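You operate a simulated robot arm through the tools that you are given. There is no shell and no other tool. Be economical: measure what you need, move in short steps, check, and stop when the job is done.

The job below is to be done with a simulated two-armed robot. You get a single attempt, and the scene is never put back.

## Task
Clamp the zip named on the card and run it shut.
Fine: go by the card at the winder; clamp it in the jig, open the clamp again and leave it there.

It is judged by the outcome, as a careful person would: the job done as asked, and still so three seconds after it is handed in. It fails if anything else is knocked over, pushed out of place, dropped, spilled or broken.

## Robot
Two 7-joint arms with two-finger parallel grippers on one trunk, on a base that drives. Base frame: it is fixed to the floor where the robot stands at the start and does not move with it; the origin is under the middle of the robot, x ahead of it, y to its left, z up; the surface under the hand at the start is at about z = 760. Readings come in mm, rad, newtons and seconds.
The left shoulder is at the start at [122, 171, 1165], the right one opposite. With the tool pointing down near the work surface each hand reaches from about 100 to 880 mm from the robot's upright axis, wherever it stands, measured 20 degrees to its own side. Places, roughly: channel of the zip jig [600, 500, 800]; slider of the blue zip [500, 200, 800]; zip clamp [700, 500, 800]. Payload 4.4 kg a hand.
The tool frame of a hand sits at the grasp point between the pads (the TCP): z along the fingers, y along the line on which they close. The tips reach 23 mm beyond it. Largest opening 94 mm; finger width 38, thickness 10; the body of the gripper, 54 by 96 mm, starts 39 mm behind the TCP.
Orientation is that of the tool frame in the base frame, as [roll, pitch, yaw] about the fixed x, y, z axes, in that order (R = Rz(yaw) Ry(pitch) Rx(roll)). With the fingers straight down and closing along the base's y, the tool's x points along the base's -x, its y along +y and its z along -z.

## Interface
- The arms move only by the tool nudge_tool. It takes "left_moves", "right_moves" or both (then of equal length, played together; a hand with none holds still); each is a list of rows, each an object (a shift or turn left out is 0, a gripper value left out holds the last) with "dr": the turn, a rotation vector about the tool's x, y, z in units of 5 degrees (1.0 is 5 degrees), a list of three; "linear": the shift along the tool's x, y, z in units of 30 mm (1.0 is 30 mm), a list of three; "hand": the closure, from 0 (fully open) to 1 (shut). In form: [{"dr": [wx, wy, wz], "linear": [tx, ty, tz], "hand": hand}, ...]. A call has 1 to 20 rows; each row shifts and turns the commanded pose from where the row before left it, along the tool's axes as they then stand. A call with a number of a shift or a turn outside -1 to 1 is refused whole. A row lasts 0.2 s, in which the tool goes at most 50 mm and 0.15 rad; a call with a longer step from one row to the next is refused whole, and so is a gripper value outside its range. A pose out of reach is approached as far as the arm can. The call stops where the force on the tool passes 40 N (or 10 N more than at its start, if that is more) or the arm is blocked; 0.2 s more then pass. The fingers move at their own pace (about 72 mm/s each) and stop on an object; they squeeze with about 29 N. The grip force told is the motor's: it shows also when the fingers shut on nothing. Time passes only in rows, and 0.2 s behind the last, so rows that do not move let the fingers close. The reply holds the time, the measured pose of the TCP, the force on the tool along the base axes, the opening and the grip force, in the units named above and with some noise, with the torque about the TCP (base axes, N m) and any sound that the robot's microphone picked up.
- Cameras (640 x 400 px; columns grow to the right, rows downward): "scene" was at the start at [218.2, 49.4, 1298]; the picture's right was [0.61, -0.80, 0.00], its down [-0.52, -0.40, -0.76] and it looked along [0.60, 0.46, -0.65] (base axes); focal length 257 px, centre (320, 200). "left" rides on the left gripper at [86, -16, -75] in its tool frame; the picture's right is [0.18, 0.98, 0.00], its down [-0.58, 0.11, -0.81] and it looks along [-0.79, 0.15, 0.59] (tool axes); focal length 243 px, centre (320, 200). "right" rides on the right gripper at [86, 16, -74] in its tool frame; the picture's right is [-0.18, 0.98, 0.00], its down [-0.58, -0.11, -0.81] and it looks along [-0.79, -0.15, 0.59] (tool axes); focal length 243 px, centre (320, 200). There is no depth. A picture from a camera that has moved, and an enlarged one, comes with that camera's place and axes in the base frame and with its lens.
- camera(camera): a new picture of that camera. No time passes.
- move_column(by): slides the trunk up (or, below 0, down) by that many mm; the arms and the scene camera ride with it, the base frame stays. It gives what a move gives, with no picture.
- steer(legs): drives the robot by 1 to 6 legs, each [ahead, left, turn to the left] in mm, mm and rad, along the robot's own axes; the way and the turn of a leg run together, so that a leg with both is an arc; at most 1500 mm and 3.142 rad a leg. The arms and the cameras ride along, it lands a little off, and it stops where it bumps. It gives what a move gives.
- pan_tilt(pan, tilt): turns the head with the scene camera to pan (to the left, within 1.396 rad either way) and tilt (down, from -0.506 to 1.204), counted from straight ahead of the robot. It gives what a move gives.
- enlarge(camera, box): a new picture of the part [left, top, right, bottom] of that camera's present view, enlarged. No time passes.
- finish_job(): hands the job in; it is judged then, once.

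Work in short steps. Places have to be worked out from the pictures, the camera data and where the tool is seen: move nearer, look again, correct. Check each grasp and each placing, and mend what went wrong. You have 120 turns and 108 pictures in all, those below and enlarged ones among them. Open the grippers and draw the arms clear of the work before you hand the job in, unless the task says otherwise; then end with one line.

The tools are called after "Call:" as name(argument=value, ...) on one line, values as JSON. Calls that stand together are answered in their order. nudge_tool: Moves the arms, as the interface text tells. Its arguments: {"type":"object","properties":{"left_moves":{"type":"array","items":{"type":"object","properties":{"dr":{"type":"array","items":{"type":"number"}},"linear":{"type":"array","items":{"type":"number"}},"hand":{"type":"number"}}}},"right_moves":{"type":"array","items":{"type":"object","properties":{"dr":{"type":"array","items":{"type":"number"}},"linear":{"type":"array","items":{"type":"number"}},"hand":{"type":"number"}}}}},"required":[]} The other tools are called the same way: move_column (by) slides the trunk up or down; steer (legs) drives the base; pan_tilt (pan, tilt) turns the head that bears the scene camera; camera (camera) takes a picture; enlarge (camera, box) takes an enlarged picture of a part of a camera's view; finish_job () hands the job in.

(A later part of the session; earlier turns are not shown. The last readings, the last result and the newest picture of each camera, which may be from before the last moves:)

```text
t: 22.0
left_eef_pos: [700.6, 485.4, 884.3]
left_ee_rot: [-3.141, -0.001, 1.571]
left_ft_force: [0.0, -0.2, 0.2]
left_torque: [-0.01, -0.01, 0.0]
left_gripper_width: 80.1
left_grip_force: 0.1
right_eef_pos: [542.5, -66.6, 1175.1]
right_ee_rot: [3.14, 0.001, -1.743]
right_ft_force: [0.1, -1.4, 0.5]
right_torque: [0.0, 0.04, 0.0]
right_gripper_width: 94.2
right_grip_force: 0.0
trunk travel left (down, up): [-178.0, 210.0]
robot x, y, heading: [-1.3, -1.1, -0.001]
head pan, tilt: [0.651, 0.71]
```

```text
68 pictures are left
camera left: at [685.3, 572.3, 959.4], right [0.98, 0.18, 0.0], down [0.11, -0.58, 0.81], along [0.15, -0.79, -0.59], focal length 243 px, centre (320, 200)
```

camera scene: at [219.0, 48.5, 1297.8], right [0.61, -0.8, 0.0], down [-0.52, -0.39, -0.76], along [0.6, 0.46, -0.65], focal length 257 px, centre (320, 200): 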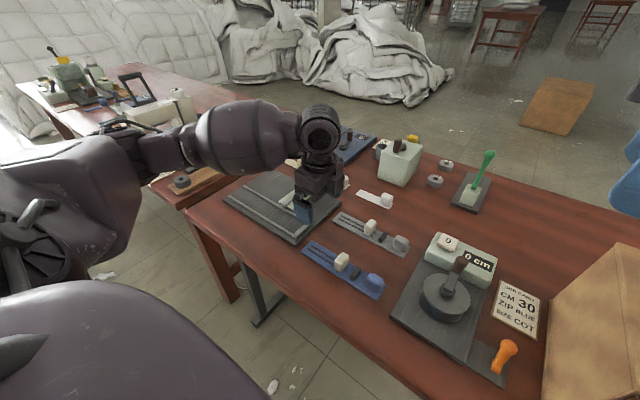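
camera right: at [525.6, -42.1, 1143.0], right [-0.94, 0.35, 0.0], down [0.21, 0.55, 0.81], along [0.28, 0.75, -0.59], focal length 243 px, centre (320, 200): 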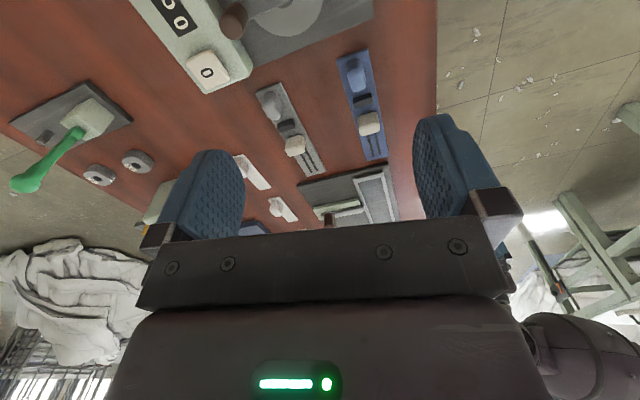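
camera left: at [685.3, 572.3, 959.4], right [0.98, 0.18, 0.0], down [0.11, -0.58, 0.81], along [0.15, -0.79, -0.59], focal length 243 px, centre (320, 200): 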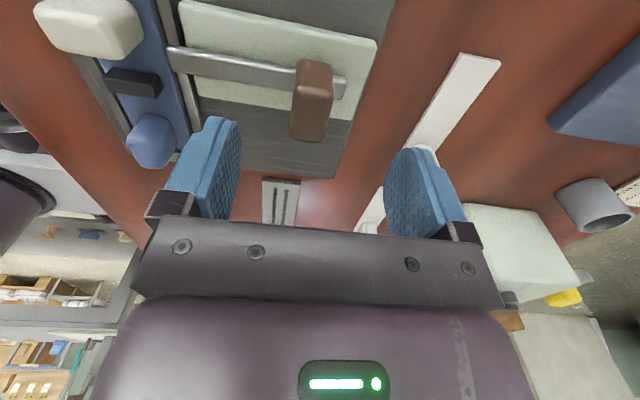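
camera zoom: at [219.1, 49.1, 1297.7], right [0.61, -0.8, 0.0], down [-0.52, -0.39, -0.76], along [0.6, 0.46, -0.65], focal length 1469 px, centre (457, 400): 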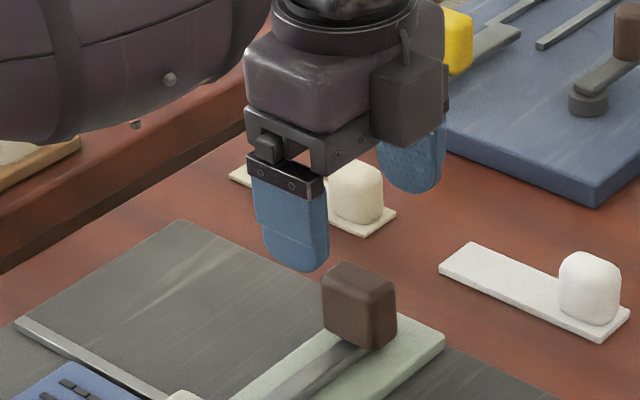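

The knob is centred between the fingers. Going down so the tips stay above the bar.

Call:
nudge_tool(left_moves=[{"linear": [-0.03, -0.03, 0.6]}, {"linear": [0, -0.03, 0.6]}, {"linear": [0, 0, 0.5]}, {"linear": [0, 0, 0.45]}])

Call:
enlarge(camera="scene", box=[240, 130, 352, 200])

```text
t: 23.0
left_eef_pos: [699.7, 485.8, 820.8]
left_ee_rot: [-3.141, 0.0, 1.569]
left_ft_force: [0.0, 0.1, 0.3]
left_torque: [-0.01, -0.02, -0.04]
left_gripper_width: 80.0
left_grip_force: 0.0
right_eef_pos: [541.0, -65.5, 1175.4]
right_ee_rot: [3.141, -0.001, -1.746]
right_ft_force: [-0.3, -0.7, -0.2]
right_torque: [-0.01, 0.01, 0.04]
right_gripper_width: 94.1
right_grip_force: 0.1
trunk travel left (down, up): [-178.0, 210.0]
robot x, y, heading: [1.9, 1.4, 0.003]
head pan, tilt: [0.651, 0.71]
```

```text
5.71 times, centred on (296, 165) of scene
camera zoom: at [218.4, 49.5, 1297.9], right [0.61, -0.8, 0.0], down [-0.52, -0.4, -0.76], along [0.6, 0.46, -0.65], focal length 1469 px, centre (457, 400)
```

zoom: 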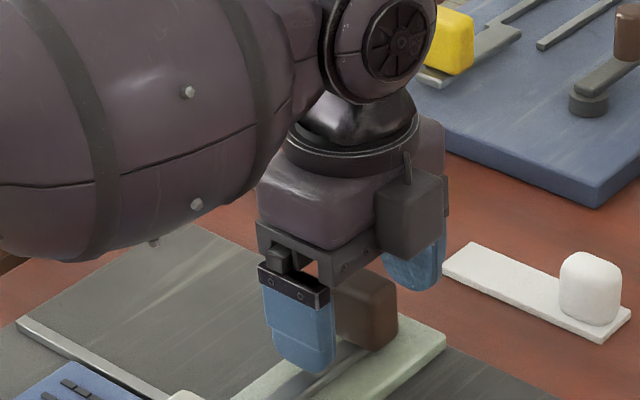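

The hand straddles the knob. I'll close on it.

Call:
nudge_tool(left_moves=[{"hand": 1}, {"hand": 1}, {"hand": 1}, {"hand": 1}])

Call:
camera(camera="left")

```text
t: 24.0
left_eef_pos: [695.4, 485.0, 821.2]
left_ee_rot: [-3.137, 0.001, 1.57]
left_ft_force: [-35.0, -6.9, -3.0]
left_torque: [-0.04, -0.9, -0.3]
left_gripper_width: 23.9
left_grip_force: 45.5
right_eef_pos: [538.7, -64.8, 1176.9]
right_ee_rot: [-3.139, 0.001, -1.744]
right_ft_force: [0.6, 0.1, 0.0]
right_torque: [-0.05, 0.01, -0.02]
right_gripper_width: 94.1
right_grip_force: 0.1
trunk travel left (down, up): [-178.0, 210.0]
robot x, y, heading: [-1.6, -0.1, 0.0]
head pan, tilt: [0.651, 0.71]
```

```text
66 pictures are left
camera left: at [680.0, 571.8, 895.5], right [0.98, 0.18, 0.0], down [0.11, -0.58, 0.81], along [0.15, -0.79, -0.59], focal length 243 px, centre (320, 200)
```

left: 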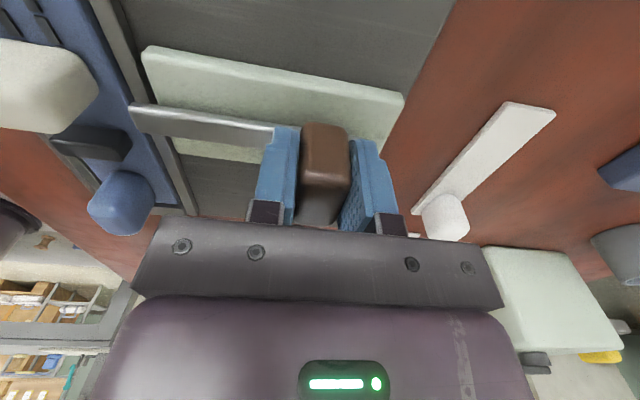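

Gripped, with a sideways load from about 3 mm of offset. I'll relieve that and then nudge toward −x to see whether the bar slides.

Call:
nudge_tool(left_moves=[{"linear": [0, -0.13, 0]}, {"linear": [0, -0.1, 0]}])

```text
t: 24.6
left_eef_pos: [695.1, 485.3, 821.6]
left_ee_rot: [3.139, -0.001, 1.57]
left_ft_force: [4.8, 6.0, -5.2]
left_torque: [-0.17, 0.75, -0.38]
left_gripper_width: 23.8
left_grip_force: 44.9
right_eef_pos: [542.1, -64.9, 1177.5]
right_ee_rot: [-3.14, 0.001, -1.746]
right_ft_force: [-0.1, -0.2, -0.3]
right_torque: [0.01, -0.01, -0.02]
right_gripper_width: 94.0
right_grip_force: 0.1
trunk travel left (down, up): [-178.0, 210.0]
robot x, y, heading: [-1.2, 2.4, 0.001]
head pan, tilt: [0.651, 0.71]
```

Balanced now. I'll push −x in small steps.

Call:
nudge_tool(left_moves=[{"linear": [0, -0.1, 0]}, {"linear": [0, -0.1, 0]}, {"linear": [0, -0.1, 0]}])

Call:
camera(camera="left")

```text
t: 25.4
left_eef_pos: [682.1, 485.7, 820.8]
left_ee_rot: [3.14, -0.001, 1.57]
left_ft_force: [1.3, 12.2, -1.0]
left_torque: [0.23, 0.0, -0.76]
left_gripper_width: 24.0
left_grip_force: 44.4
right_eef_pos: [541.3, -64.4, 1175.7]
right_ee_rot: [-3.141, 0.001, -1.745]
right_ft_force: [0.1, 0.5, 0.7]
right_torque: [-0.05, 0.01, -0.03]
right_gripper_width: 94.1
right_grip_force: 0.0
trunk travel left (down, up): [-178.0, 210.0]
robot x, y, heading: [-0.5, -1.7, 0.005]
head pan, tilt: [0.651, 0.71]
```

```text
65 pictures are left
camera left: at [666.5, 571.8, 895.6], right [0.98, 0.18, 0.0], down [0.11, -0.58, 0.81], along [0.15, -0.79, -0.59], focal length 243 px, centre (320, 200)
```

left: 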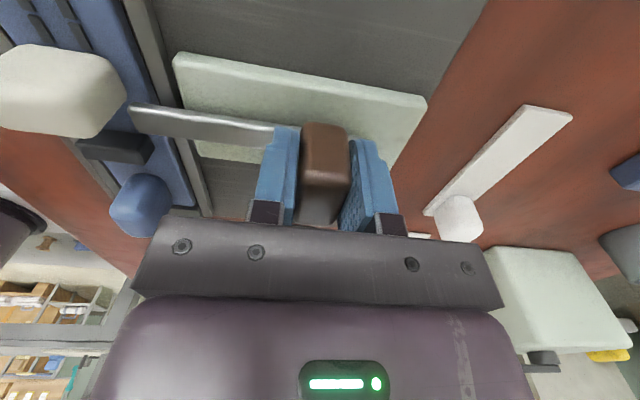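

The bar slides. There is a 12 N side load in +y, so I'll yield 1.5 mm that way and check how the bar tip passes the slider.

Call:
nudge_tool(left_moves=[{"linear": [0.05, 0, 0]}])

Call:
enlarge(camera="scene", box=[240, 175, 320, 225])

```text
t: 25.8
left_eef_pos: [682.9, 486.0, 819.4]
left_ee_rot: [-3.141, 0.001, 1.57]
left_ft_force: [-0.5, 5.6, 0.7]
left_torque: [1.34, 0.08, -0.02]
left_gripper_width: 23.9
left_grip_force: 45.0
right_eef_pos: [540.1, -66.7, 1175.8]
right_ee_rot: [3.14, 0.0, -1.746]
right_ft_force: [-0.1, 0.2, 0.3]
right_torque: [0.02, 0.02, 0.0]
right_gripper_width: 93.9
right_grip_force: 0.0
trunk travel left (down, up): [-178.0, 210.0]
robot x, y, heading: [0.2, 0.4, 0.002]
head pan, tilt: [0.651, 0.71]
```

```text
8.00 times, centred on (280, 200) of scene
camera zoom: at [217.9, 49.5, 1298.1], right [0.61, -0.8, 0.0], down [-0.52, -0.4, -0.76], along [0.6, 0.46, -0.65], focal length 2056 px, centre (640, 200)
```

zoom: 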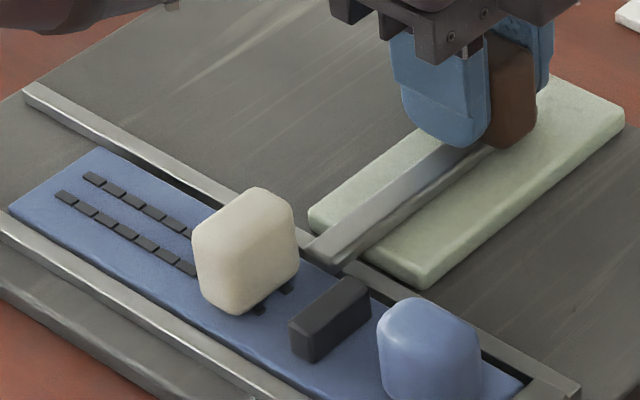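

The bar enters neatly between slider and stop. Continuing the push.

Call:
nudge_tool(left_moves=[{"linear": [0, -0.15, 0]}, {"linear": [0, -0.15, 0]}, {"linear": [0, -0.15, 0]}])

Call:
enlarge(camera="scene", box=[240, 175, 320, 225])

```text
t: 26.5
left_eef_pos: [679.5, 485.6, 820.6]
left_ee_rot: [3.129, 0.0, 1.571]
left_ft_force: [18.8, 5.5, -7.2]
left_torque: [-0.33, 1.22, -0.01]
left_gripper_width: 24.2
left_grip_force: 45.0
right_eef_pos: [544.3, -66.6, 1175.2]
right_ee_rot: [3.14, 0.0, -1.749]
right_ft_force: [-0.4, -0.2, 0.3]
right_torque: [-0.04, 0.0, -0.01]
right_gripper_width: 93.9
right_grip_force: 0.0
trunk travel left (down, up): [-178.0, 210.0]
robot x, y, heading: [2.7, -1.9, -0.003]
head pan, tilt: [0.651, 0.71]
stopped in row 3 (left hand): the force on the tool passed its limit at 44 N (the readings are from after the stop); the commanded pose is now the measured one
```

```text
8.00 times, centred on (280, 200) of scene
camera zoom: at [221.7, 50.0, 1297.2], right [0.6, -0.8, 0.0], down [-0.52, -0.39, -0.76], along [0.6, 0.46, -0.65], focal length 2056 px, centre (640, 200)
```

zoom: 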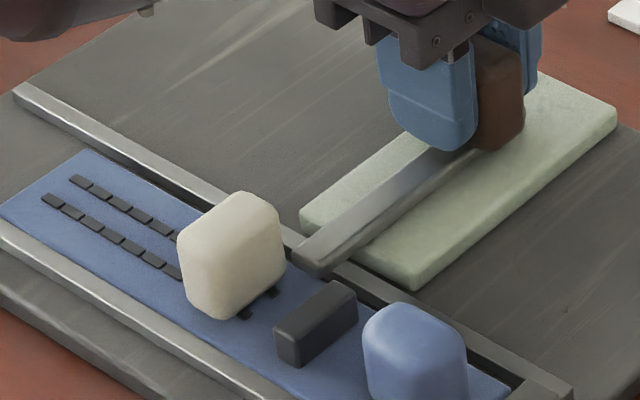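

The push stopped at 44 N after about 16 mm of travel. I'll zoom to see whether that is the travel end or a collision with the slider.

Call:
enlarge(camera="scene", box=[260, 190, 300, 215])

Call:
enlarge(camera="left", box=[0, 0, 320, 200])

```text
16.00 times, centred on (280, 202) of scene
camera zoom: at [221.7, 50.0, 1297.2], right [0.6, -0.8, 0.0], down [-0.52, -0.39, -0.76], along [0.6, 0.46, -0.65], focal length 4113 px, centre (960, 160)
```

zoom: 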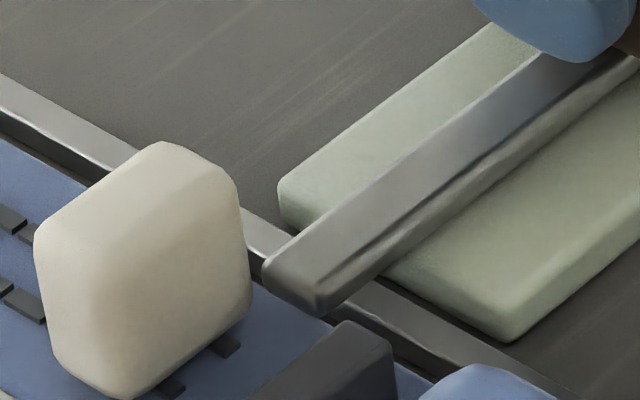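

```text
2.00 times, centred on (160, 100) of left
camera zoom: at [663.4, 571.9, 895.2], right [0.98, 0.18, 0.01], down [0.1, -0.58, 0.81], along [0.16, -0.79, -0.59], focal length 485 px, centre (640, 400)
```

zoom: 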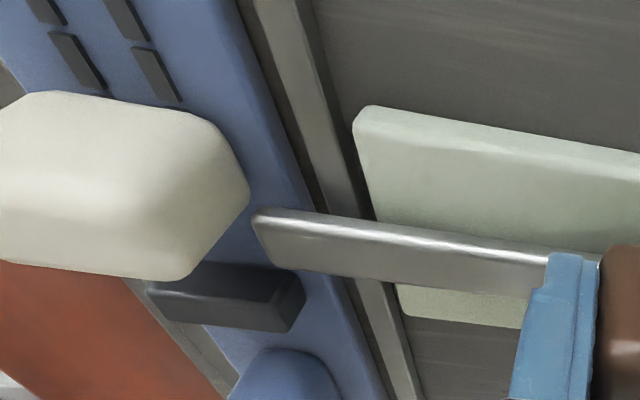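

By both views the bar's tip (x≈588, y 478–490) has met the slider's corner at y≈490, while the dark stop is 8 mm away on the other side. So the zip should sit about 4 mm further +y. I'll draw the bar back, release, and shift the zip.

Call:
nudge_tool(left_moves=[{"linear": [0, 0.12, 0]}, {"linear": [0, 0.12, 0]}, {"linear": [0, 0.12, 0]}, {"linear": [0, 0.12, 0]}])

```text
t: 27.5
left_eef_pos: [692.7, 484.9, 820.2]
left_ee_rot: [3.132, 0.001, 1.57]
left_ft_force: [0.1, 1.9, -14.7]
left_torque: [-0.22, 1.69, -0.04]
left_gripper_width: 24.3
left_grip_force: 45.3
right_eef_pos: [542.7, -67.5, 1175.8]
right_ee_rot: [-3.141, -0.001, -1.746]
right_ft_force: [0.5, -0.7, -0.6]
right_torque: [-0.01, -0.03, 0.0]
right_gripper_width: 93.9
right_grip_force: 0.0
trunk travel left (down, up): [-178.0, 210.0]
robot x, y, heading: [1.9, 2.1, -0.003]
head pan, tilt: [0.651, 0.71]
```

Bar is back. Releasing and moving over the zip's blue knob.

Call:
nudge_tool(left_moves=[{"hand": 0.4}, {"hand": 0.4}, {"hand": 0.4}, {"linear": [0, 0, -1]}, {"linear": [0, 0, -1], "dr": [0.1, 0, 0]}, {"linear": [-0.55, -1, 0]}, {"linear": [-0.55, -1, 0]}, {"linear": [-0.55, -1, 0]}, {"linear": [-0.68, -1, 0]}])

Call:
enlarge(camera="scene", box=[230, 170, 326, 230])

Call:
camera(camera="left")

```text
t: 29.5
left_eef_pos: [572.0, 416.4, 884.1]
left_ee_rot: [3.137, 0.0, 1.57]
left_ft_force: [0.6, 0.3, -0.5]
left_torque: [-0.01, 0.0, 0.0]
left_gripper_width: 56.3
left_grip_force: 0.0
right_eef_pos: [540.9, -67.5, 1176.9]
right_ee_rot: [-3.141, 0.0, -1.748]
right_ft_force: [0.0, 0.0, -0.3]
right_torque: [0.02, -0.01, 0.0]
right_gripper_width: 94.1
right_grip_force: 0.1
trunk travel left (down, up): [-178.0, 210.0]
robot x, y, heading: [1.1, -2.2, 0.001]
head pan, tilt: [0.651, 0.71]
```

```text
6.67 times, centred on (278, 200) of scene
camera zoom: at [218.4, 48.9, 1298.2], right [0.6, -0.8, 0.0], down [-0.52, -0.39, -0.76], along [0.6, 0.46, -0.65], focal length 1714 px, centre (600, 200)
```

zoom: 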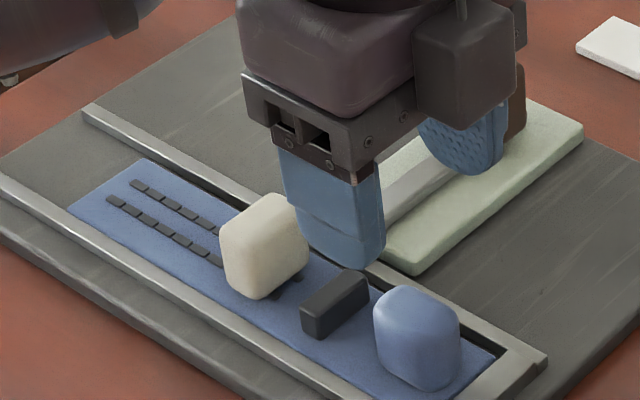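

```text
59 pictures are left
camera left: at [556.3, 501.7, 958.4], right [0.98, 0.18, 0.0], down [0.11, -0.58, 0.81], along [0.15, -0.79, -0.59], focal length 243 px, centre (320, 200)
```

left: 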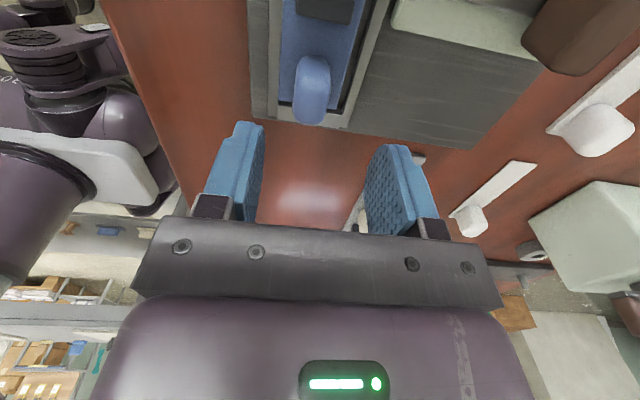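

The far-side gap widened, which confirms the bar had pushed on the slider. I'll go down onto the zip's knob and close.

Call:
nudge_tool(left_moves=[{"linear": [0, -0.03, 0.7]}, {"linear": [0, 0, 0.7]}, {"linear": [0, 0, 0.5]}, {"linear": [0, 0, 0.38]}, {"hand": 1}, {"hand": 1}, {"hand": 1}])

Call:
enlarge(camera="scene", box=[275, 205, 323, 235])

```text
t: 31.1
left_eef_pos: [570.8, 415.6, 813.4]
left_ee_rot: [3.137, 0.0, 1.571]
left_ft_force: [-0.8, 0.3, 0.4]
left_torque: [-0.03, 0.04, -0.01]
left_gripper_width: 23.4
left_grip_force: 29.1
right_eef_pos: [542.1, -66.9, 1176.8]
right_ee_rot: [3.14, 0.0, -1.748]
right_ft_force: [0.7, 0.0, -0.5]
right_torque: [0.0, 0.03, -0.01]
right_gripper_width: 94.0
right_grip_force: 0.0
trunk travel left (down, up): [-178.0, 210.0]
robot x, y, heading: [2.3, -5.0, -0.004]
head pan, tilt: [0.651, 0.71]
```

```text
13.33 times, centred on (299, 220) of scene
camera zoom: at [219.0, 49.1, 1298.0], right [0.6, -0.8, 0.0], down [-0.52, -0.39, -0.76], along [0.6, 0.46, -0.65], focal length 3428 px, centre (600, -67)
```

zoom: 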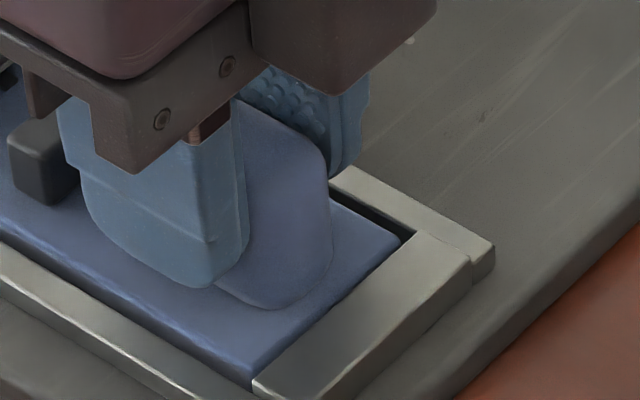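

Gripped again; the zip's end is right at the stop. I'll pull it 4.5 mm in +y and compare.

Call:
nudge_tool(left_moves=[{"linear": [0.05, 0, -0.02]}, {"linear": [0.05, 0, 0]}, {"linear": [0.05, 0, 0]}])

Call:
enlarge(camera="scene", box=[275, 205, 323, 235])

```text
t: 31.9
left_eef_pos: [571.1, 418.1, 814.0]
left_ee_rot: [3.138, 0.002, 1.57]
left_ft_force: [0.0, 0.0, -0.2]
left_torque: [-0.04, -0.02, 0.0]
left_gripper_width: 23.4
left_grip_force: 29.6
right_eef_pos: [541.2, -67.5, 1175.6]
right_ee_rot: [-3.141, -0.001, -1.747]
right_ft_force: [0.4, -1.2, 0.6]
right_torque: [-0.01, 0.04, 0.0]
right_gripper_width: 93.7
right_grip_force: 0.0
trunk travel left (down, up): [-178.0, 210.0]
robot x, y, heading: [1.0, -0.6, -0.001]
head pan, tilt: [0.651, 0.71]
```

```text
13.33 times, centred on (299, 220) of scene
camera zoom: at [219.0, 49.1, 1298.0], right [0.6, -0.8, 0.0], down [-0.52, -0.39, -0.76], along [0.6, 0.46, -0.65], focal length 3428 px, centre (600, -67)
```

zoom: 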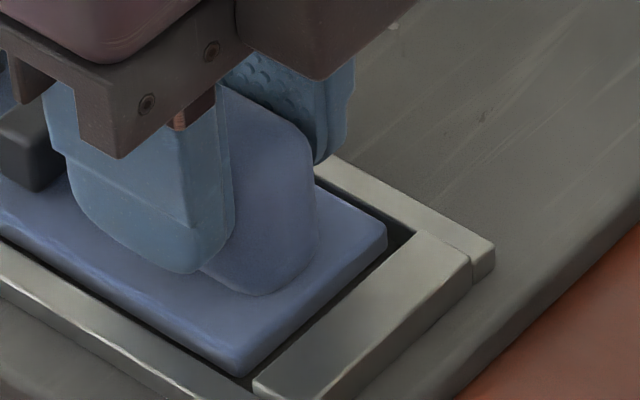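

Gap to the stop is now about 4 mm. Release and return to the clamp knob at (693.5, 485.5).

Call:
nudge_tool(left_moves=[{"hand": 0.4}, {"hand": 0.4}, {"hand": 0.4}, {"linear": [0, 0, -1]}, {"linear": [0, 0, -1.0]}, {"linear": [0.56, 1, -0.3]}, {"linear": [0.56, 1, 0]}, {"linear": [0.56, 1, 0]}, {"linear": [0.56, 1, 0]}, {"linear": [0, 0.08, 0.5]}, {"linear": [0, 0, 0.5]}])

Call:
camera(camera="left")

Call:
enlarge(camera="scene", box=[230, 170, 326, 230])

```text
t: 34.3
left_eef_pos: [692.0, 487.6, 855.0]
left_ee_rot: [3.139, 0.001, 1.571]
left_ft_force: [0.1, -0.5, -0.3]
left_torque: [0.04, 0.02, -0.01]
left_gripper_width: 56.2
left_grip_force: 0.1
right_eef_pos: [542.4, -66.3, 1175.4]
right_ee_rot: [3.14, 0.002, -1.747]
right_ft_force: [-0.7, 0.0, 1.0]
right_torque: [0.02, 0.02, -0.02]
right_gripper_width: 94.0
right_grip_force: 0.0
trunk travel left (down, up): [-178.0, 210.0]
robot x, y, heading: [2.5, 0.0, 0.002]
head pan, tilt: [0.651, 0.71]
```

```text
56 pictures are left
camera left: at [676.6, 573.4, 930.2], right [0.98, 0.18, 0.0], down [0.11, -0.58, 0.81], along [0.15, -0.79, -0.59], focal length 243 px, centre (320, 200)
```

left: 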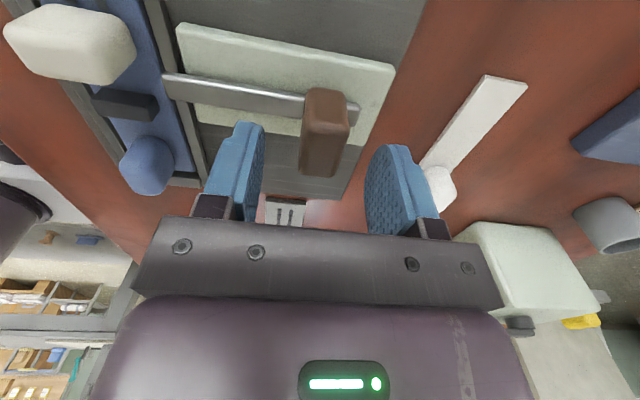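

```text
6.67 times, centred on (278, 200) of scene
camera zoom: at [219.2, 49.1, 1297.9], right [0.6, -0.8, 0.0], down [-0.52, -0.39, -0.76], along [0.6, 0.46, -0.65], focal length 1714 px, centre (600, 200)
```

zoom: 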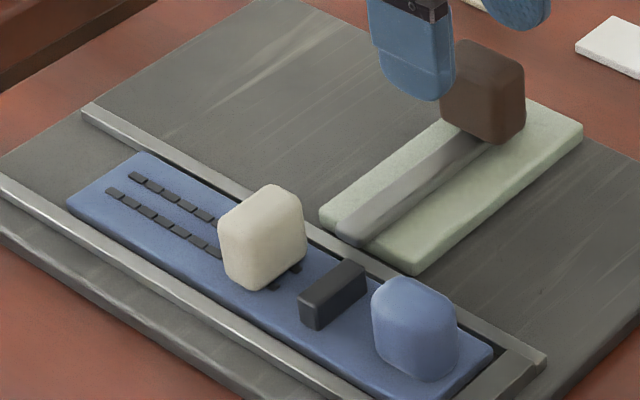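

Knob appears at (696.5, 484); adjusting and going down, then gripping.

Call:
nudge_tool(left_moves=[{"linear": [-0.06, 0.1, 0.4]}, {"linear": [0, 0, 0.4]}, {"linear": [0, 0, 0.37]}, {"hand": 1}, {"hand": 1}, {"hand": 1}])

```text
t: 35.7
left_eef_pos: [694.5, 486.1, 817.8]
left_ee_rot: [3.14, 0.0, 1.571]
left_ft_force: [-3.4, -0.8, -0.5]
left_torque: [-0.03, 0.87, -0.14]
left_gripper_width: 23.9
left_grip_force: 44.7
right_eef_pos: [540.7, -66.3, 1176.5]
right_ee_rot: [-3.141, 0.0, -1.747]
right_ft_force: [0.4, 0.6, -0.2]
right_torque: [0.0, -0.01, 0.03]
right_gripper_width: 94.1
right_grip_force: 0.1
trunk travel left (down, up): [-178.0, 210.0]
robot x, y, heading: [0.1, -1.6, -0.005]
head pan, tilt: [0.651, 0.71]
```

Well gripped. Pushing −x about 16 mm, small steps.

Call:
nudge_tool(left_moves=[{"linear": [0, -0.13, 0]}, {"linear": [0, -0.13, 0]}, {"linear": [0, -0.13, 0]}, {"linear": [0, -0.13, 0]}, {"linear": [0, -0.13, 0]}])

Call:
enlarge(camera="scene", box=[240, 180, 304, 220])

```text
t: 36.9
left_eef_pos: [677.0, 484.9, 818.8]
left_ee_rot: [3.138, -0.001, 1.571]
left_ft_force: [0.8, 1.4, 2.3]
left_torque: [0.2, 0.92, -0.28]
left_gripper_width: 24.0
left_grip_force: 44.4
right_eef_pos: [542.6, -66.6, 1177.9]
right_ee_rot: [-3.141, 0.0, -1.747]
right_ft_force: [0.2, 0.3, -0.5]
right_torque: [-0.01, 0.02, 0.02]
right_gripper_width: 94.1
right_grip_force: 0.1
trunk travel left (down, up): [-178.0, 210.0]
robot x, y, heading: [2.1, 0.9, -0.002]
head pan, tilt: [0.651, 0.71]
```

```text
10.00 times, centred on (272, 200) of scene
camera zoom: at [218.8, 49.1, 1298.1], right [0.6, -0.8, 0.0], down [-0.52, -0.39, -0.76], along [0.6, 0.46, -0.65], focal length 2571 px, centre (800, 200)
```

zoom: 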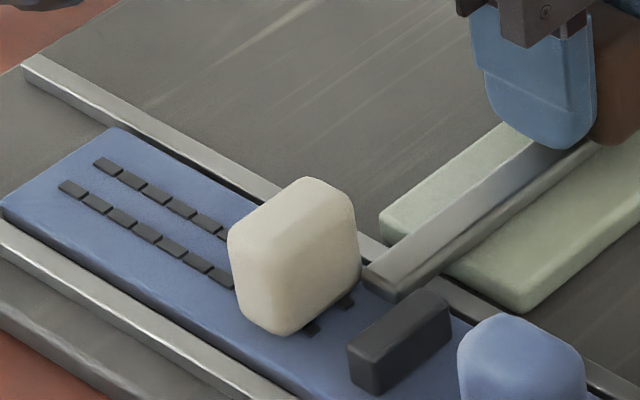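

It is past the former blocking point with little force. Continuing.

Call:
nudge_tool(left_moves=[{"linear": [0, -0.12, 0]}, {"linear": [0, -0.12, 0]}, {"linear": [0, -0.12, 0]}, {"linear": [0, -0.12, 0]}])

Call:
enlarge(camera="scene", box=[240, 180, 304, 220])

```text
t: 37.9
left_eef_pos: [661.5, 485.5, 818.4]
left_ee_rot: [3.139, 0.001, 1.571]
left_ft_force: [1.7, 6.2, 4.7]
left_torque: [-0.33, 1.3, -0.3]
left_gripper_width: 24.0
left_grip_force: 45.6
right_eef_pos: [541.0, -66.4, 1175.8]
right_ee_rot: [-3.141, 0.002, -1.746]
right_ft_force: [0.3, 0.4, 0.1]
right_torque: [0.02, 0.01, 0.01]
right_gripper_width: 94.0
right_grip_force: 0.1
trunk travel left (down, up): [-178.0, 210.0]
robot x, y, heading: [-1.5, -1.8, -0.001]
head pan, tilt: [0.651, 0.71]
```

```text
10.00 times, centred on (272, 200) of scene
camera zoom: at [218.7, 49.4, 1298.1], right [0.6, -0.8, 0.0], down [-0.52, -0.39, -0.76], along [0.6, 0.46, -0.65], focal length 2571 px, centre (800, 200)
```

zoom: 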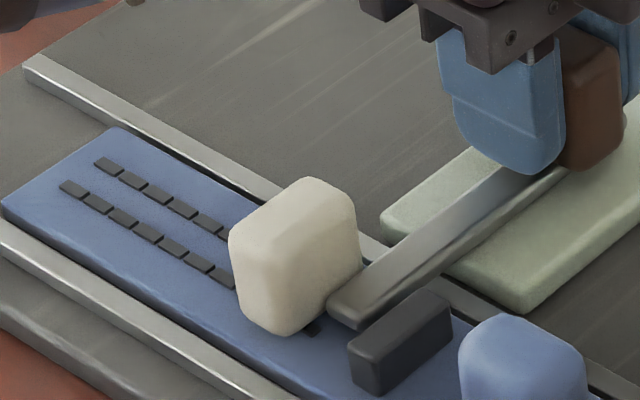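

The bar now goes between slider and stop. Continuing until it ends.

Call:
nudge_tool(left_moves=[{"linear": [0, -0.12, 0]}, {"linear": [0, -0.12, 0]}, {"linear": [0, -0.12, 0]}, {"linear": [0, -0.12, 0]}, {"linear": [0, -0.12, 0]}, {"linear": [0, -0.12, 0]}])

Call:
enlarge(camera="scene", box=[240, 180, 304, 220])

```text
t: 39.3
left_eef_pos: [646.0, 485.1, 818.6]
left_ee_rot: [3.133, -0.001, 1.571]
left_ft_force: [30.8, 14.9, 0.4]
left_torque: [0.28, 1.27, 0.02]
left_gripper_width: 24.0
left_grip_force: 44.8
right_eef_pos: [544.6, -67.4, 1175.7]
right_ee_rot: [3.14, -0.002, -1.749]
right_ft_force: [0.4, 0.3, -0.5]
right_torque: [-0.03, 0.0, -0.02]
right_gripper_width: 94.3
right_grip_force: 0.1
trunk travel left (down, up): [-178.0, 210.0]
robot x, y, heading: [4.7, 2.1, -0.006]
head pan, tilt: [0.651, 0.71]
```

```text
10.00 times, centred on (272, 200) of scene
camera zoom: at [222.1, 50.0, 1297.5], right [0.6, -0.8, 0.0], down [-0.52, -0.39, -0.76], along [0.6, 0.46, -0.65], focal length 2571 px, centre (800, 200)
```

zoom: 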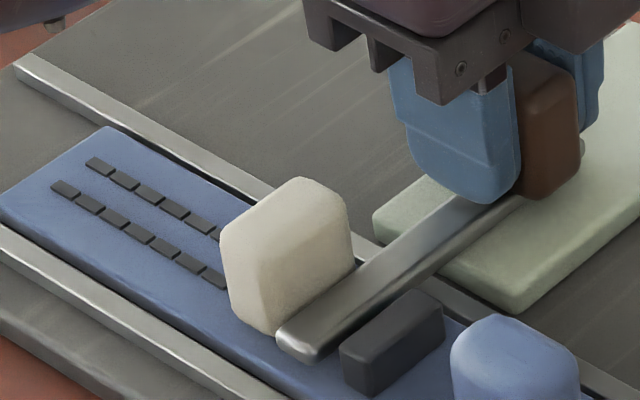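

The bar is at its travel end (50 mm, 31 N), across the whole tape. I'll relieve the load, release, and rise above the slider to measure it.

Call:
nudge_tool(left_moves=[{"linear": [0, 0.13, 0]}, {"hand": 0.4}, {"hand": 0.4}, {"hand": 0.4}, {"linear": [0, 0, -1]}, {"linear": [0, 0, -1], "dr": [0.1, 0, 0]}, {"linear": [0.5, -0.6, 0], "hand": 0.2}, {"linear": [0.5, -0.6, 0]}, {"linear": [0.5, -0.6, 0]}, {"linear": [0.5, -0.7, 0]}])

Call:
camera(camera="left")

Call:
enlarge(camera="scene", box=[230, 170, 326, 230])

```text
t: 41.5
left_eef_pos: [567.3, 546.0, 882.2]
left_ee_rot: [-3.139, 0.0, 1.571]
left_ft_force: [0.0, 0.0, 0.4]
left_torque: [-0.03, -0.02, -0.05]
left_gripper_width: 75.4
left_grip_force: 0.0
right_eef_pos: [541.3, -67.1, 1176.9]
right_ee_rot: [-3.14, 0.001, -1.748]
right_ft_force: [-0.4, -0.7, -0.5]
right_torque: [-0.04, 0.0, 0.01]
right_gripper_width: 94.2
right_grip_force: 0.0
trunk travel left (down, up): [-178.0, 210.0]
robot x, y, heading: [3.3, 1.7, -0.007]
head pan, tilt: [0.651, 0.71]
```

```text
51 pictures are left
camera left: at [551.9, 632.4, 957.2], right [0.98, 0.18, 0.0], down [0.11, -0.58, 0.81], along [0.15, -0.79, -0.59], focal length 243 px, centre (320, 200)
```

left: 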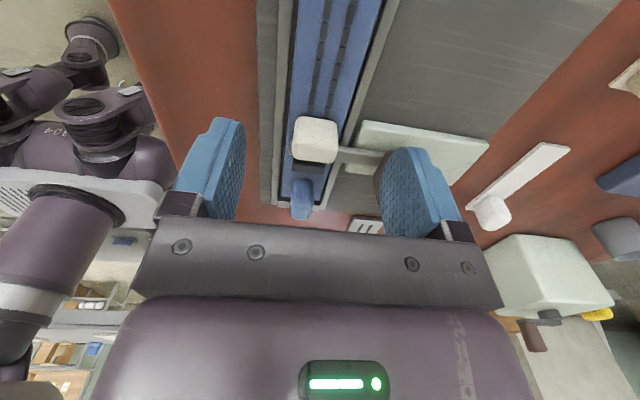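

```text
6.67 times, centred on (278, 200) of scene
camera zoom: at [218.2, 49.3, 1298.2], right [0.6, -0.8, 0.0], down [-0.52, -0.39, -0.76], along [0.6, 0.46, -0.65], focal length 1714 px, centre (600, 200)
```

zoom: 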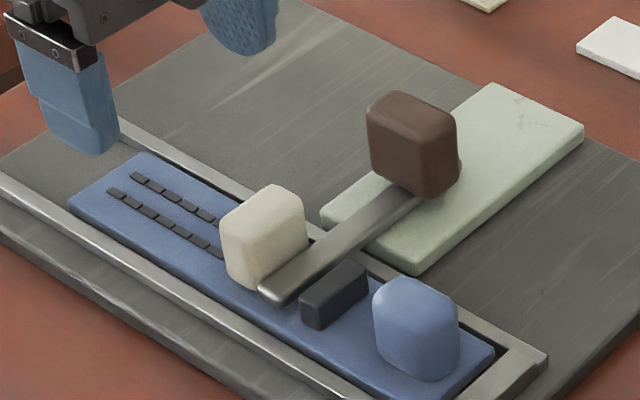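

The clamp stays shut. The slider sits at (571.5, 505), top about z 812. I'll grip it a bit toward +y so the fingers clear the bar, and check before closing.

Call:
nudge_tool(left_moves=[{"linear": [-0.6, 0.07, 0]}, {"linear": [-0.5, 0.07, 0.4]}, {"linear": [0, 0, 0.6]}, {"linear": [0, 0, 0.6]}])

Call:
camera(camera="left")

Call:
enlarge(camera="scene", box=[230, 170, 326, 230])

```text
t: 42.5
left_eef_pos: [571.7, 510.4, 831.2]
left_ee_rot: [-3.136, 0.001, 1.571]
left_ft_force: [0.8, -0.7, 0.6]
left_torque: [-0.06, -0.01, 0.03]
left_gripper_width: 75.4
left_grip_force: 0.1
right_eef_pos: [542.3, -68.0, 1176.3]
right_ee_rot: [3.139, 0.001, -1.747]
right_ft_force: [-0.6, -0.4, 0.9]
right_torque: [-0.02, 0.03, -0.01]
right_gripper_width: 94.1
right_grip_force: 0.1
trunk travel left (down, up): [-178.0, 210.0]
robot x, y, heading: [1.1, 3.3, 0.001]
head pan, tilt: [0.651, 0.71]
```

```text
49 pictures are left
camera left: at [557.8, 598.3, 905.7], right [0.98, 0.18, -0.01], down [0.11, -0.58, 0.81], along [0.15, -0.79, -0.59], focal length 243 px, centre (320, 200)
```

left: 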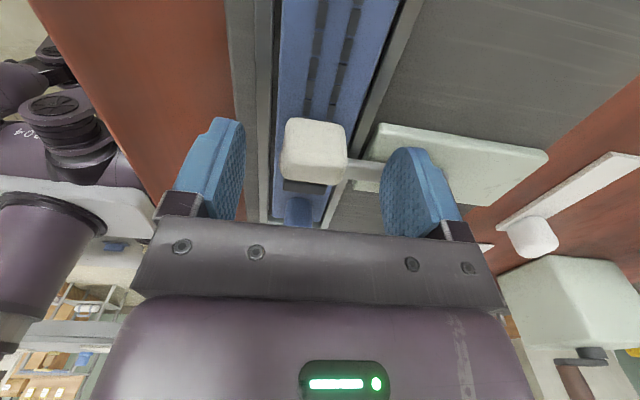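

```text
6.67 times, centred on (278, 200) of scene
camera zoom: at [219.3, 49.1, 1297.9], right [0.6, -0.8, 0.0], down [-0.52, -0.39, -0.76], along [0.6, 0.46, -0.65], focal length 1714 px, centre (600, 200)
```

zoom: 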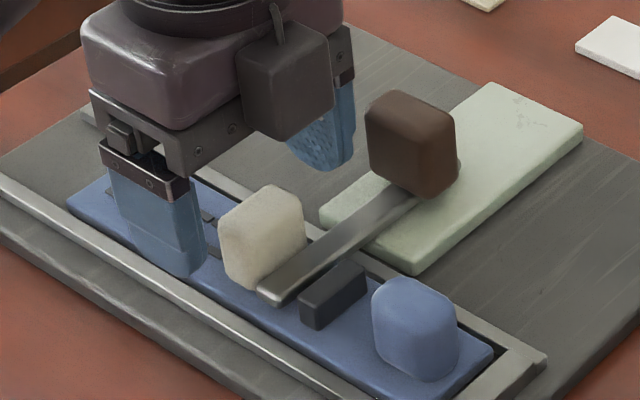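

Aligned in x; going down 19 mm and closing on the slider.

Call:
nudge_tool(left_moves=[{"linear": [0.03, 0, 0.33], "dr": [-0.05, 0, 0]}, {"linear": [0, 0, 0.3]}, {"hand": 1}, {"hand": 1}, {"hand": 1}])

Call:
camera(camera="left")

Call:
enlarge(camera="scene", box=[230, 170, 326, 230])

```text
t: 43.7
left_eef_pos: [572.7, 512.7, 813.0]
left_ee_rot: [-3.141, 0.0, 1.569]
left_ft_force: [-0.1, -0.2, -0.2]
left_torque: [-0.05, -0.01, -0.01]
left_gripper_width: 35.6
left_grip_force: 28.5
right_eef_pos: [541.0, -67.2, 1175.4]
right_ee_rot: [3.142, 0.001, -1.749]
right_ft_force: [-0.3, 0.6, 0.4]
right_torque: [0.02, -0.03, 0.0]
right_gripper_width: 94.0
right_grip_force: 0.0
trunk travel left (down, up): [-178.0, 210.0]
robot x, y, heading: [0.9, -3.7, 0.001]
head pan, tilt: [0.651, 0.71]
```

```text
47 pictures are left
camera left: at [557.5, 599.0, 888.2], right [0.98, 0.18, 0.0], down [0.11, -0.58, 0.81], along [0.15, -0.79, -0.59], focal length 243 px, centre (320, 200)
```

left: 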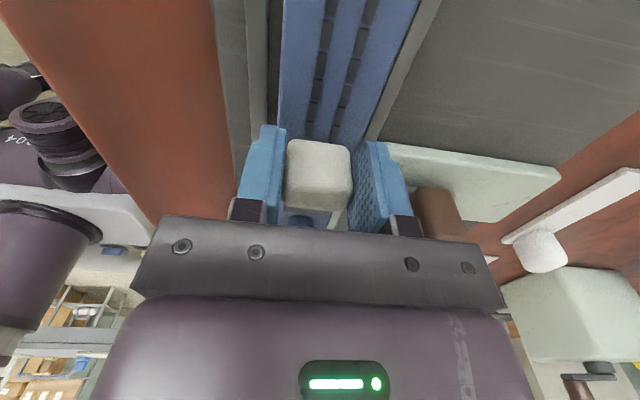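

```text
6.67 times, centred on (278, 200) of scene
camera zoom: at [218.9, 49.1, 1298.0], right [0.6, -0.8, 0.0], down [-0.52, -0.39, -0.76], along [0.6, 0.46, -0.65], focal length 1714 px, centre (600, 200)
```

zoom: 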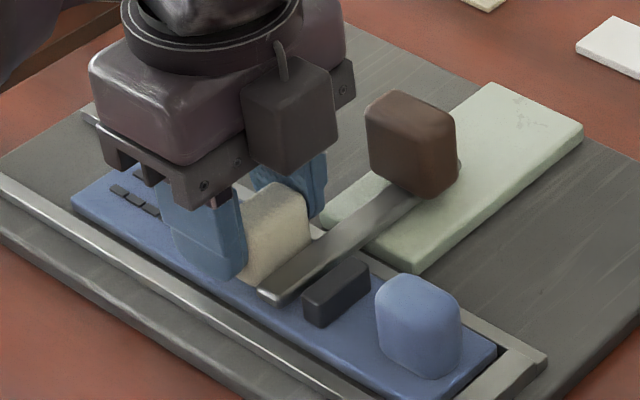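

The slider is gripped (35.6 mm). I'll run it toward +y in short steps, watching force.

Call:
nudge_tool(left_moves=[{"linear": [0.12, 0, 0]}, {"linear": [0.15, 0, 0]}, {"linear": [0.15, 0, 0]}, {"linear": [0.15, 0, 0]}])

Call:
enlarge(camera="scene", box=[230, 170, 326, 230])

```text
t: 44.7
left_eef_pos: [571.9, 529.7, 813.7]
left_ee_rot: [3.141, 0.003, 1.571]
left_ft_force: [1.1, -2.9, 2.7]
left_torque: [0.04, -0.01, -0.01]
left_gripper_width: 35.2
left_grip_force: 29.2
right_eef_pos: [542.1, -66.1, 1176.5]
right_ee_rot: [-3.141, -0.002, -1.747]
right_ft_force: [0.0, 0.4, 0.2]
right_torque: [0.0, 0.04, -0.02]
right_gripper_width: 94.2
right_grip_force: 0.1
trunk travel left (down, up): [-178.0, 210.0]
robot x, y, heading: [-0.4, 3.2, -0.0]
head pan, tilt: [0.651, 0.71]
```

```text
6.67 times, centred on (278, 200) of scene
camera zoom: at [218.9, 48.8, 1298.1], right [0.6, -0.8, 0.0], down [-0.52, -0.39, -0.76], along [0.6, 0.46, -0.65], focal length 1714 px, centre (600, 200)
```

zoom: 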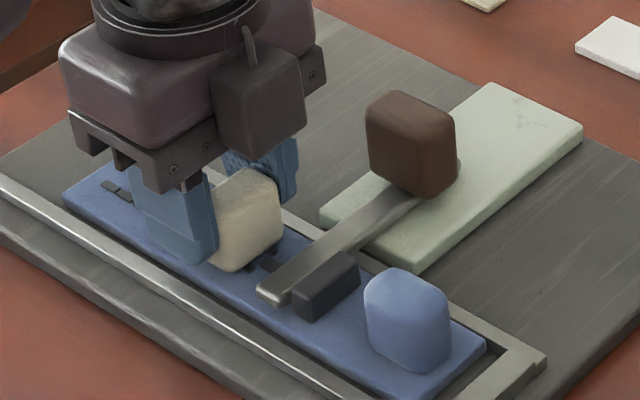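

The slider moves; the zip drew up a few mm until its dark stop rests on the bar. Continuing.

Call:
nudge_tool(left_moves=[{"linear": [0.15, 0, 0]}, {"linear": [0.15, 0, 0]}, {"linear": [0.15, 0, 0]}, {"linear": [0.15, 0, 0]}, {"linear": [0.15, 0, 0]}])

Call:
enlarge(camera="scene", box=[230, 170, 326, 230])

```text
t: 45.9
left_eef_pos: [573.3, 551.6, 813.1]
left_ee_rot: [-3.138, -0.001, 1.57]
left_ft_force: [0.3, -1.3, 1.6]
left_torque: [-0.26, -0.07, 0.03]
left_gripper_width: 35.2
left_grip_force: 28.7
right_eef_pos: [541.0, -68.1, 1176.1]
right_ee_rot: [-3.141, 0.001, -1.747]
right_ft_force: [-0.6, 0.4, -0.2]
right_torque: [-0.03, -0.02, 0.0]
right_gripper_width: 94.1
right_grip_force: 0.1
trunk travel left (down, up): [-178.0, 210.0]
robot x, y, heading: [0.5, -1.1, -0.001]
head pan, tilt: [0.651, 0.71]
```

```text
6.67 times, centred on (278, 200) of scene
camera zoom: at [218.8, 48.8, 1298.0], right [0.6, -0.8, 0.0], down [-0.52, -0.39, -0.76], along [0.6, 0.46, -0.65], focal length 1714 px, centre (600, 200)
```

zoom: 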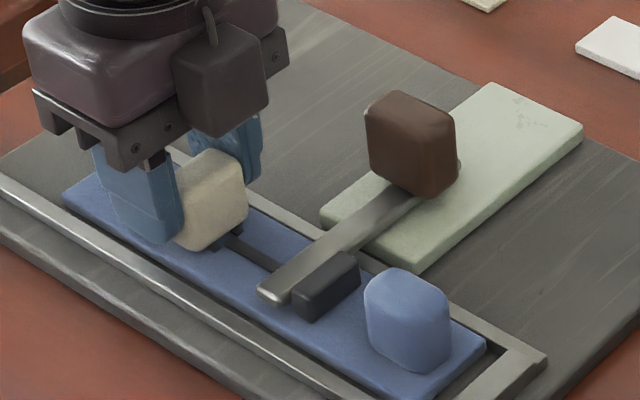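

Behind the slider the teeth have merged into one line: it closes. Continuing.

Call:
nudge_tool(left_moves=[{"linear": [0.15, 0, 0]}, {"linear": [0.15, 0, 0]}, {"linear": [0.15, 0, 0]}, {"linear": [0.15, 0, 0]}, {"linear": [0.15, 0, 0]}, {"linear": [0.15, 0, 0]}])

Call:
enlarge(camera="scene", box=[210, 160, 306, 220])

Call:
camera(camera="left")

```text
t: 47.3
left_eef_pos: [572.4, 579.2, 812.8]
left_ee_rot: [-3.142, 0.0, 1.57]
left_ft_force: [-3.5, -2.5, 6.0]
left_torque: [0.03, 0.03, -0.09]
left_gripper_width: 35.2
left_grip_force: 29.5
right_eef_pos: [540.4, -68.7, 1176.4]
right_ee_rot: [3.141, 0.001, -1.747]
right_ft_force: [0.2, 0.4, 0.3]
right_torque: [0.02, 0.0, 0.03]
right_gripper_width: 94.0
right_grip_force: 0.1
trunk travel left (down, up): [-178.0, 210.0]
robot x, y, heading: [2.4, 0.6, -0.002]
head pan, tilt: [0.651, 0.71]
```

```text
6.67 times, centred on (258, 190) of scene
camera zoom: at [218.3, 48.5, 1298.2], right [0.6, -0.8, 0.0], down [-0.52, -0.39, -0.76], along [0.6, 0.46, -0.65], focal length 1714 px, centre (733, 267)
```

zoom: 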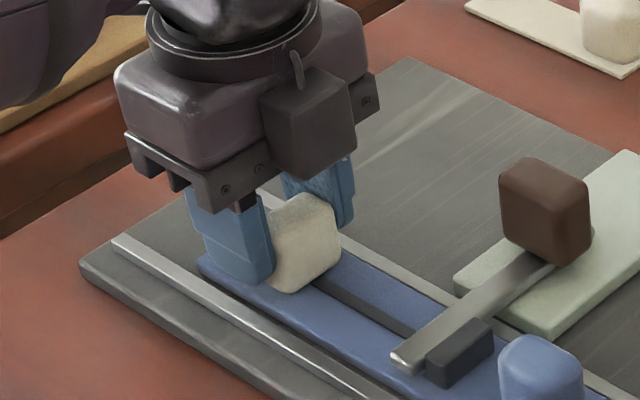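

```text
42 pictures are left
camera left: at [557.4, 665.6, 888.2], right [0.98, 0.18, 0.0], down [0.11, -0.58, 0.81], along [0.15, -0.79, -0.59], focal length 243 px, centre (320, 200)
```

left: 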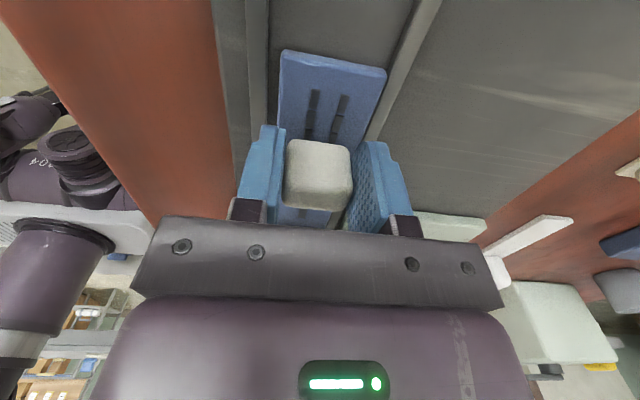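

About 20 mm of teeth remain. Continuing until the stop.

Call:
nudge_tool(left_moves=[{"linear": [0.13, 0, 0]}, {"linear": [0.13, 0, 0]}, {"linear": [0.13, 0, 0]}, {"linear": [0.13, 0, 0]}])

Call:
camera(camera="left")

Call:
enlarge(camera="scene", box=[210, 160, 306, 220])

```text
t: 48.3
left_eef_pos: [573.3, 593.6, 813.1]
left_ee_rot: [3.141, 0.001, 1.57]
left_ft_force: [5.2, -1.2, 8.8]
left_torque: [-0.39, -0.03, 0.13]
left_gripper_width: 35.2
left_grip_force: 29.0
right_eef_pos: [541.6, -68.3, 1175.8]
right_ee_rot: [-3.14, 0.002, -1.748]
right_ft_force: [-0.6, 0.3, -0.7]
right_torque: [0.02, 0.01, 0.0]
right_gripper_width: 93.7
right_grip_force: 0.0
trunk travel left (down, up): [-178.0, 210.0]
robot x, y, heading: [3.2, 2.1, 0.001]
head pan, tilt: [0.651, 0.71]
```

```text
41 pictures are left
camera left: at [557.2, 681.0, 888.1], right [0.98, 0.18, 0.0], down [0.11, -0.58, 0.81], along [0.15, -0.79, -0.59], focal length 243 px, centre (320, 200)
```

left: 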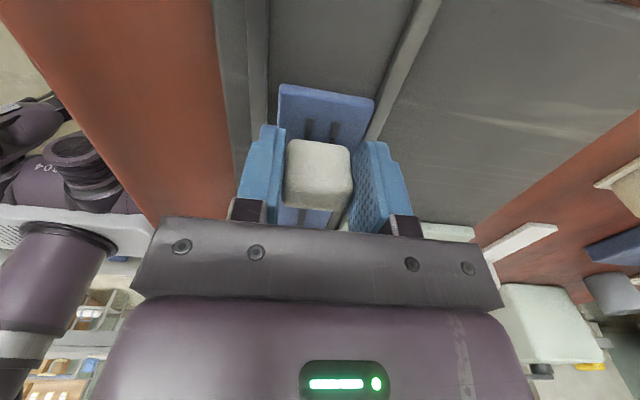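

```text
6.67 times, centred on (258, 190) of scene
camera zoom: at [218.6, 48.4, 1298.2], right [0.6, -0.8, 0.0], down [-0.52, -0.39, -0.76], along [0.6, 0.46, -0.65], focal length 1714 px, centre (733, 267)
```

zoom: 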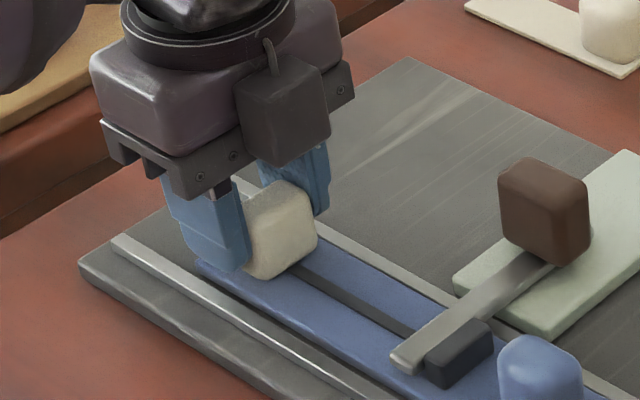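

A little more tooth length is left; I'll go on until it stops.

Call:
nudge_tool(left_moves=[{"linear": [0.12, 0, 0]}, {"linear": [0.12, 0, 0]}, {"linear": [0.12, 0, 0]}, {"linear": [0.12, 0, 0]}, {"linear": [0.1, 0, 0]}])

Call:
camera(camera="left")

Call:
enlarge(camera="scene", box=[210, 160, 306, 220])

```text
t: 49.5
left_eef_pos: [573.1, 611.1, 813.5]
left_ee_rot: [3.141, -0.001, 1.571]
left_ft_force: [-1.6, -1.6, 13.3]
left_torque: [-0.51, 0.07, -0.15]
left_gripper_width: 35.2
left_grip_force: 29.4
right_eef_pos: [540.6, -67.5, 1176.8]
right_ee_rot: [-3.139, 0.001, -1.747]
right_ft_force: [-0.1, 0.1, -0.3]
right_torque: [-0.03, 0.01, 0.0]
right_gripper_width: 94.0
right_grip_force: 0.0
trunk travel left (down, up): [-178.0, 210.0]
robot x, y, heading: [3.8, 4.6, -0.0]
head pan, tilt: [0.651, 0.71]
```

```text
39 pictures are left
camera left: at [557.1, 698.6, 888.1], right [0.98, 0.18, 0.0], down [0.11, -0.58, 0.81], along [0.15, -0.79, -0.59], focal length 243 px, centre (320, 200)
```

left: 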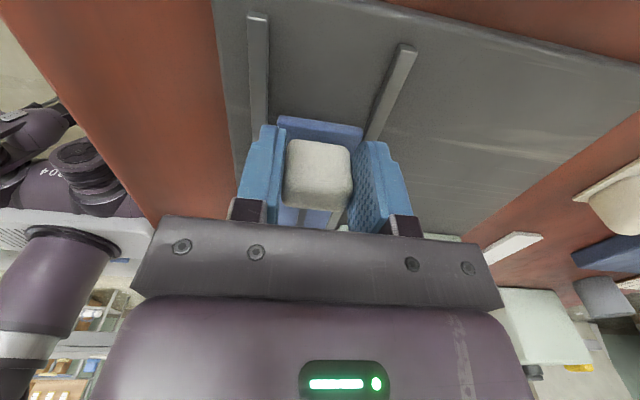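

```text
6.67 times, centred on (258, 190) of scene
camera zoom: at [217.7, 48.1, 1298.4], right [0.6, -0.8, 0.0], down [-0.52, -0.39, -0.76], along [0.6, 0.46, -0.65], focal length 1714 px, centre (733, 267)
```

zoom: 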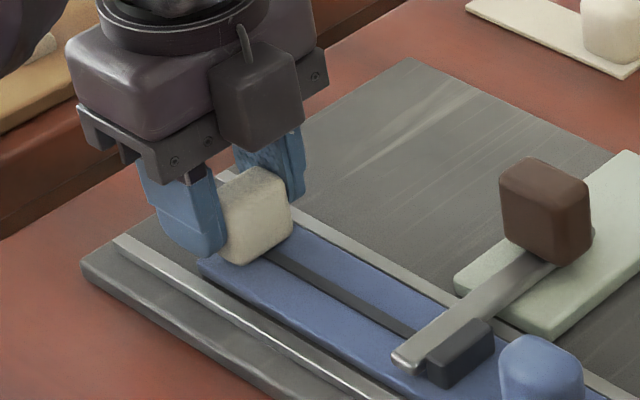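

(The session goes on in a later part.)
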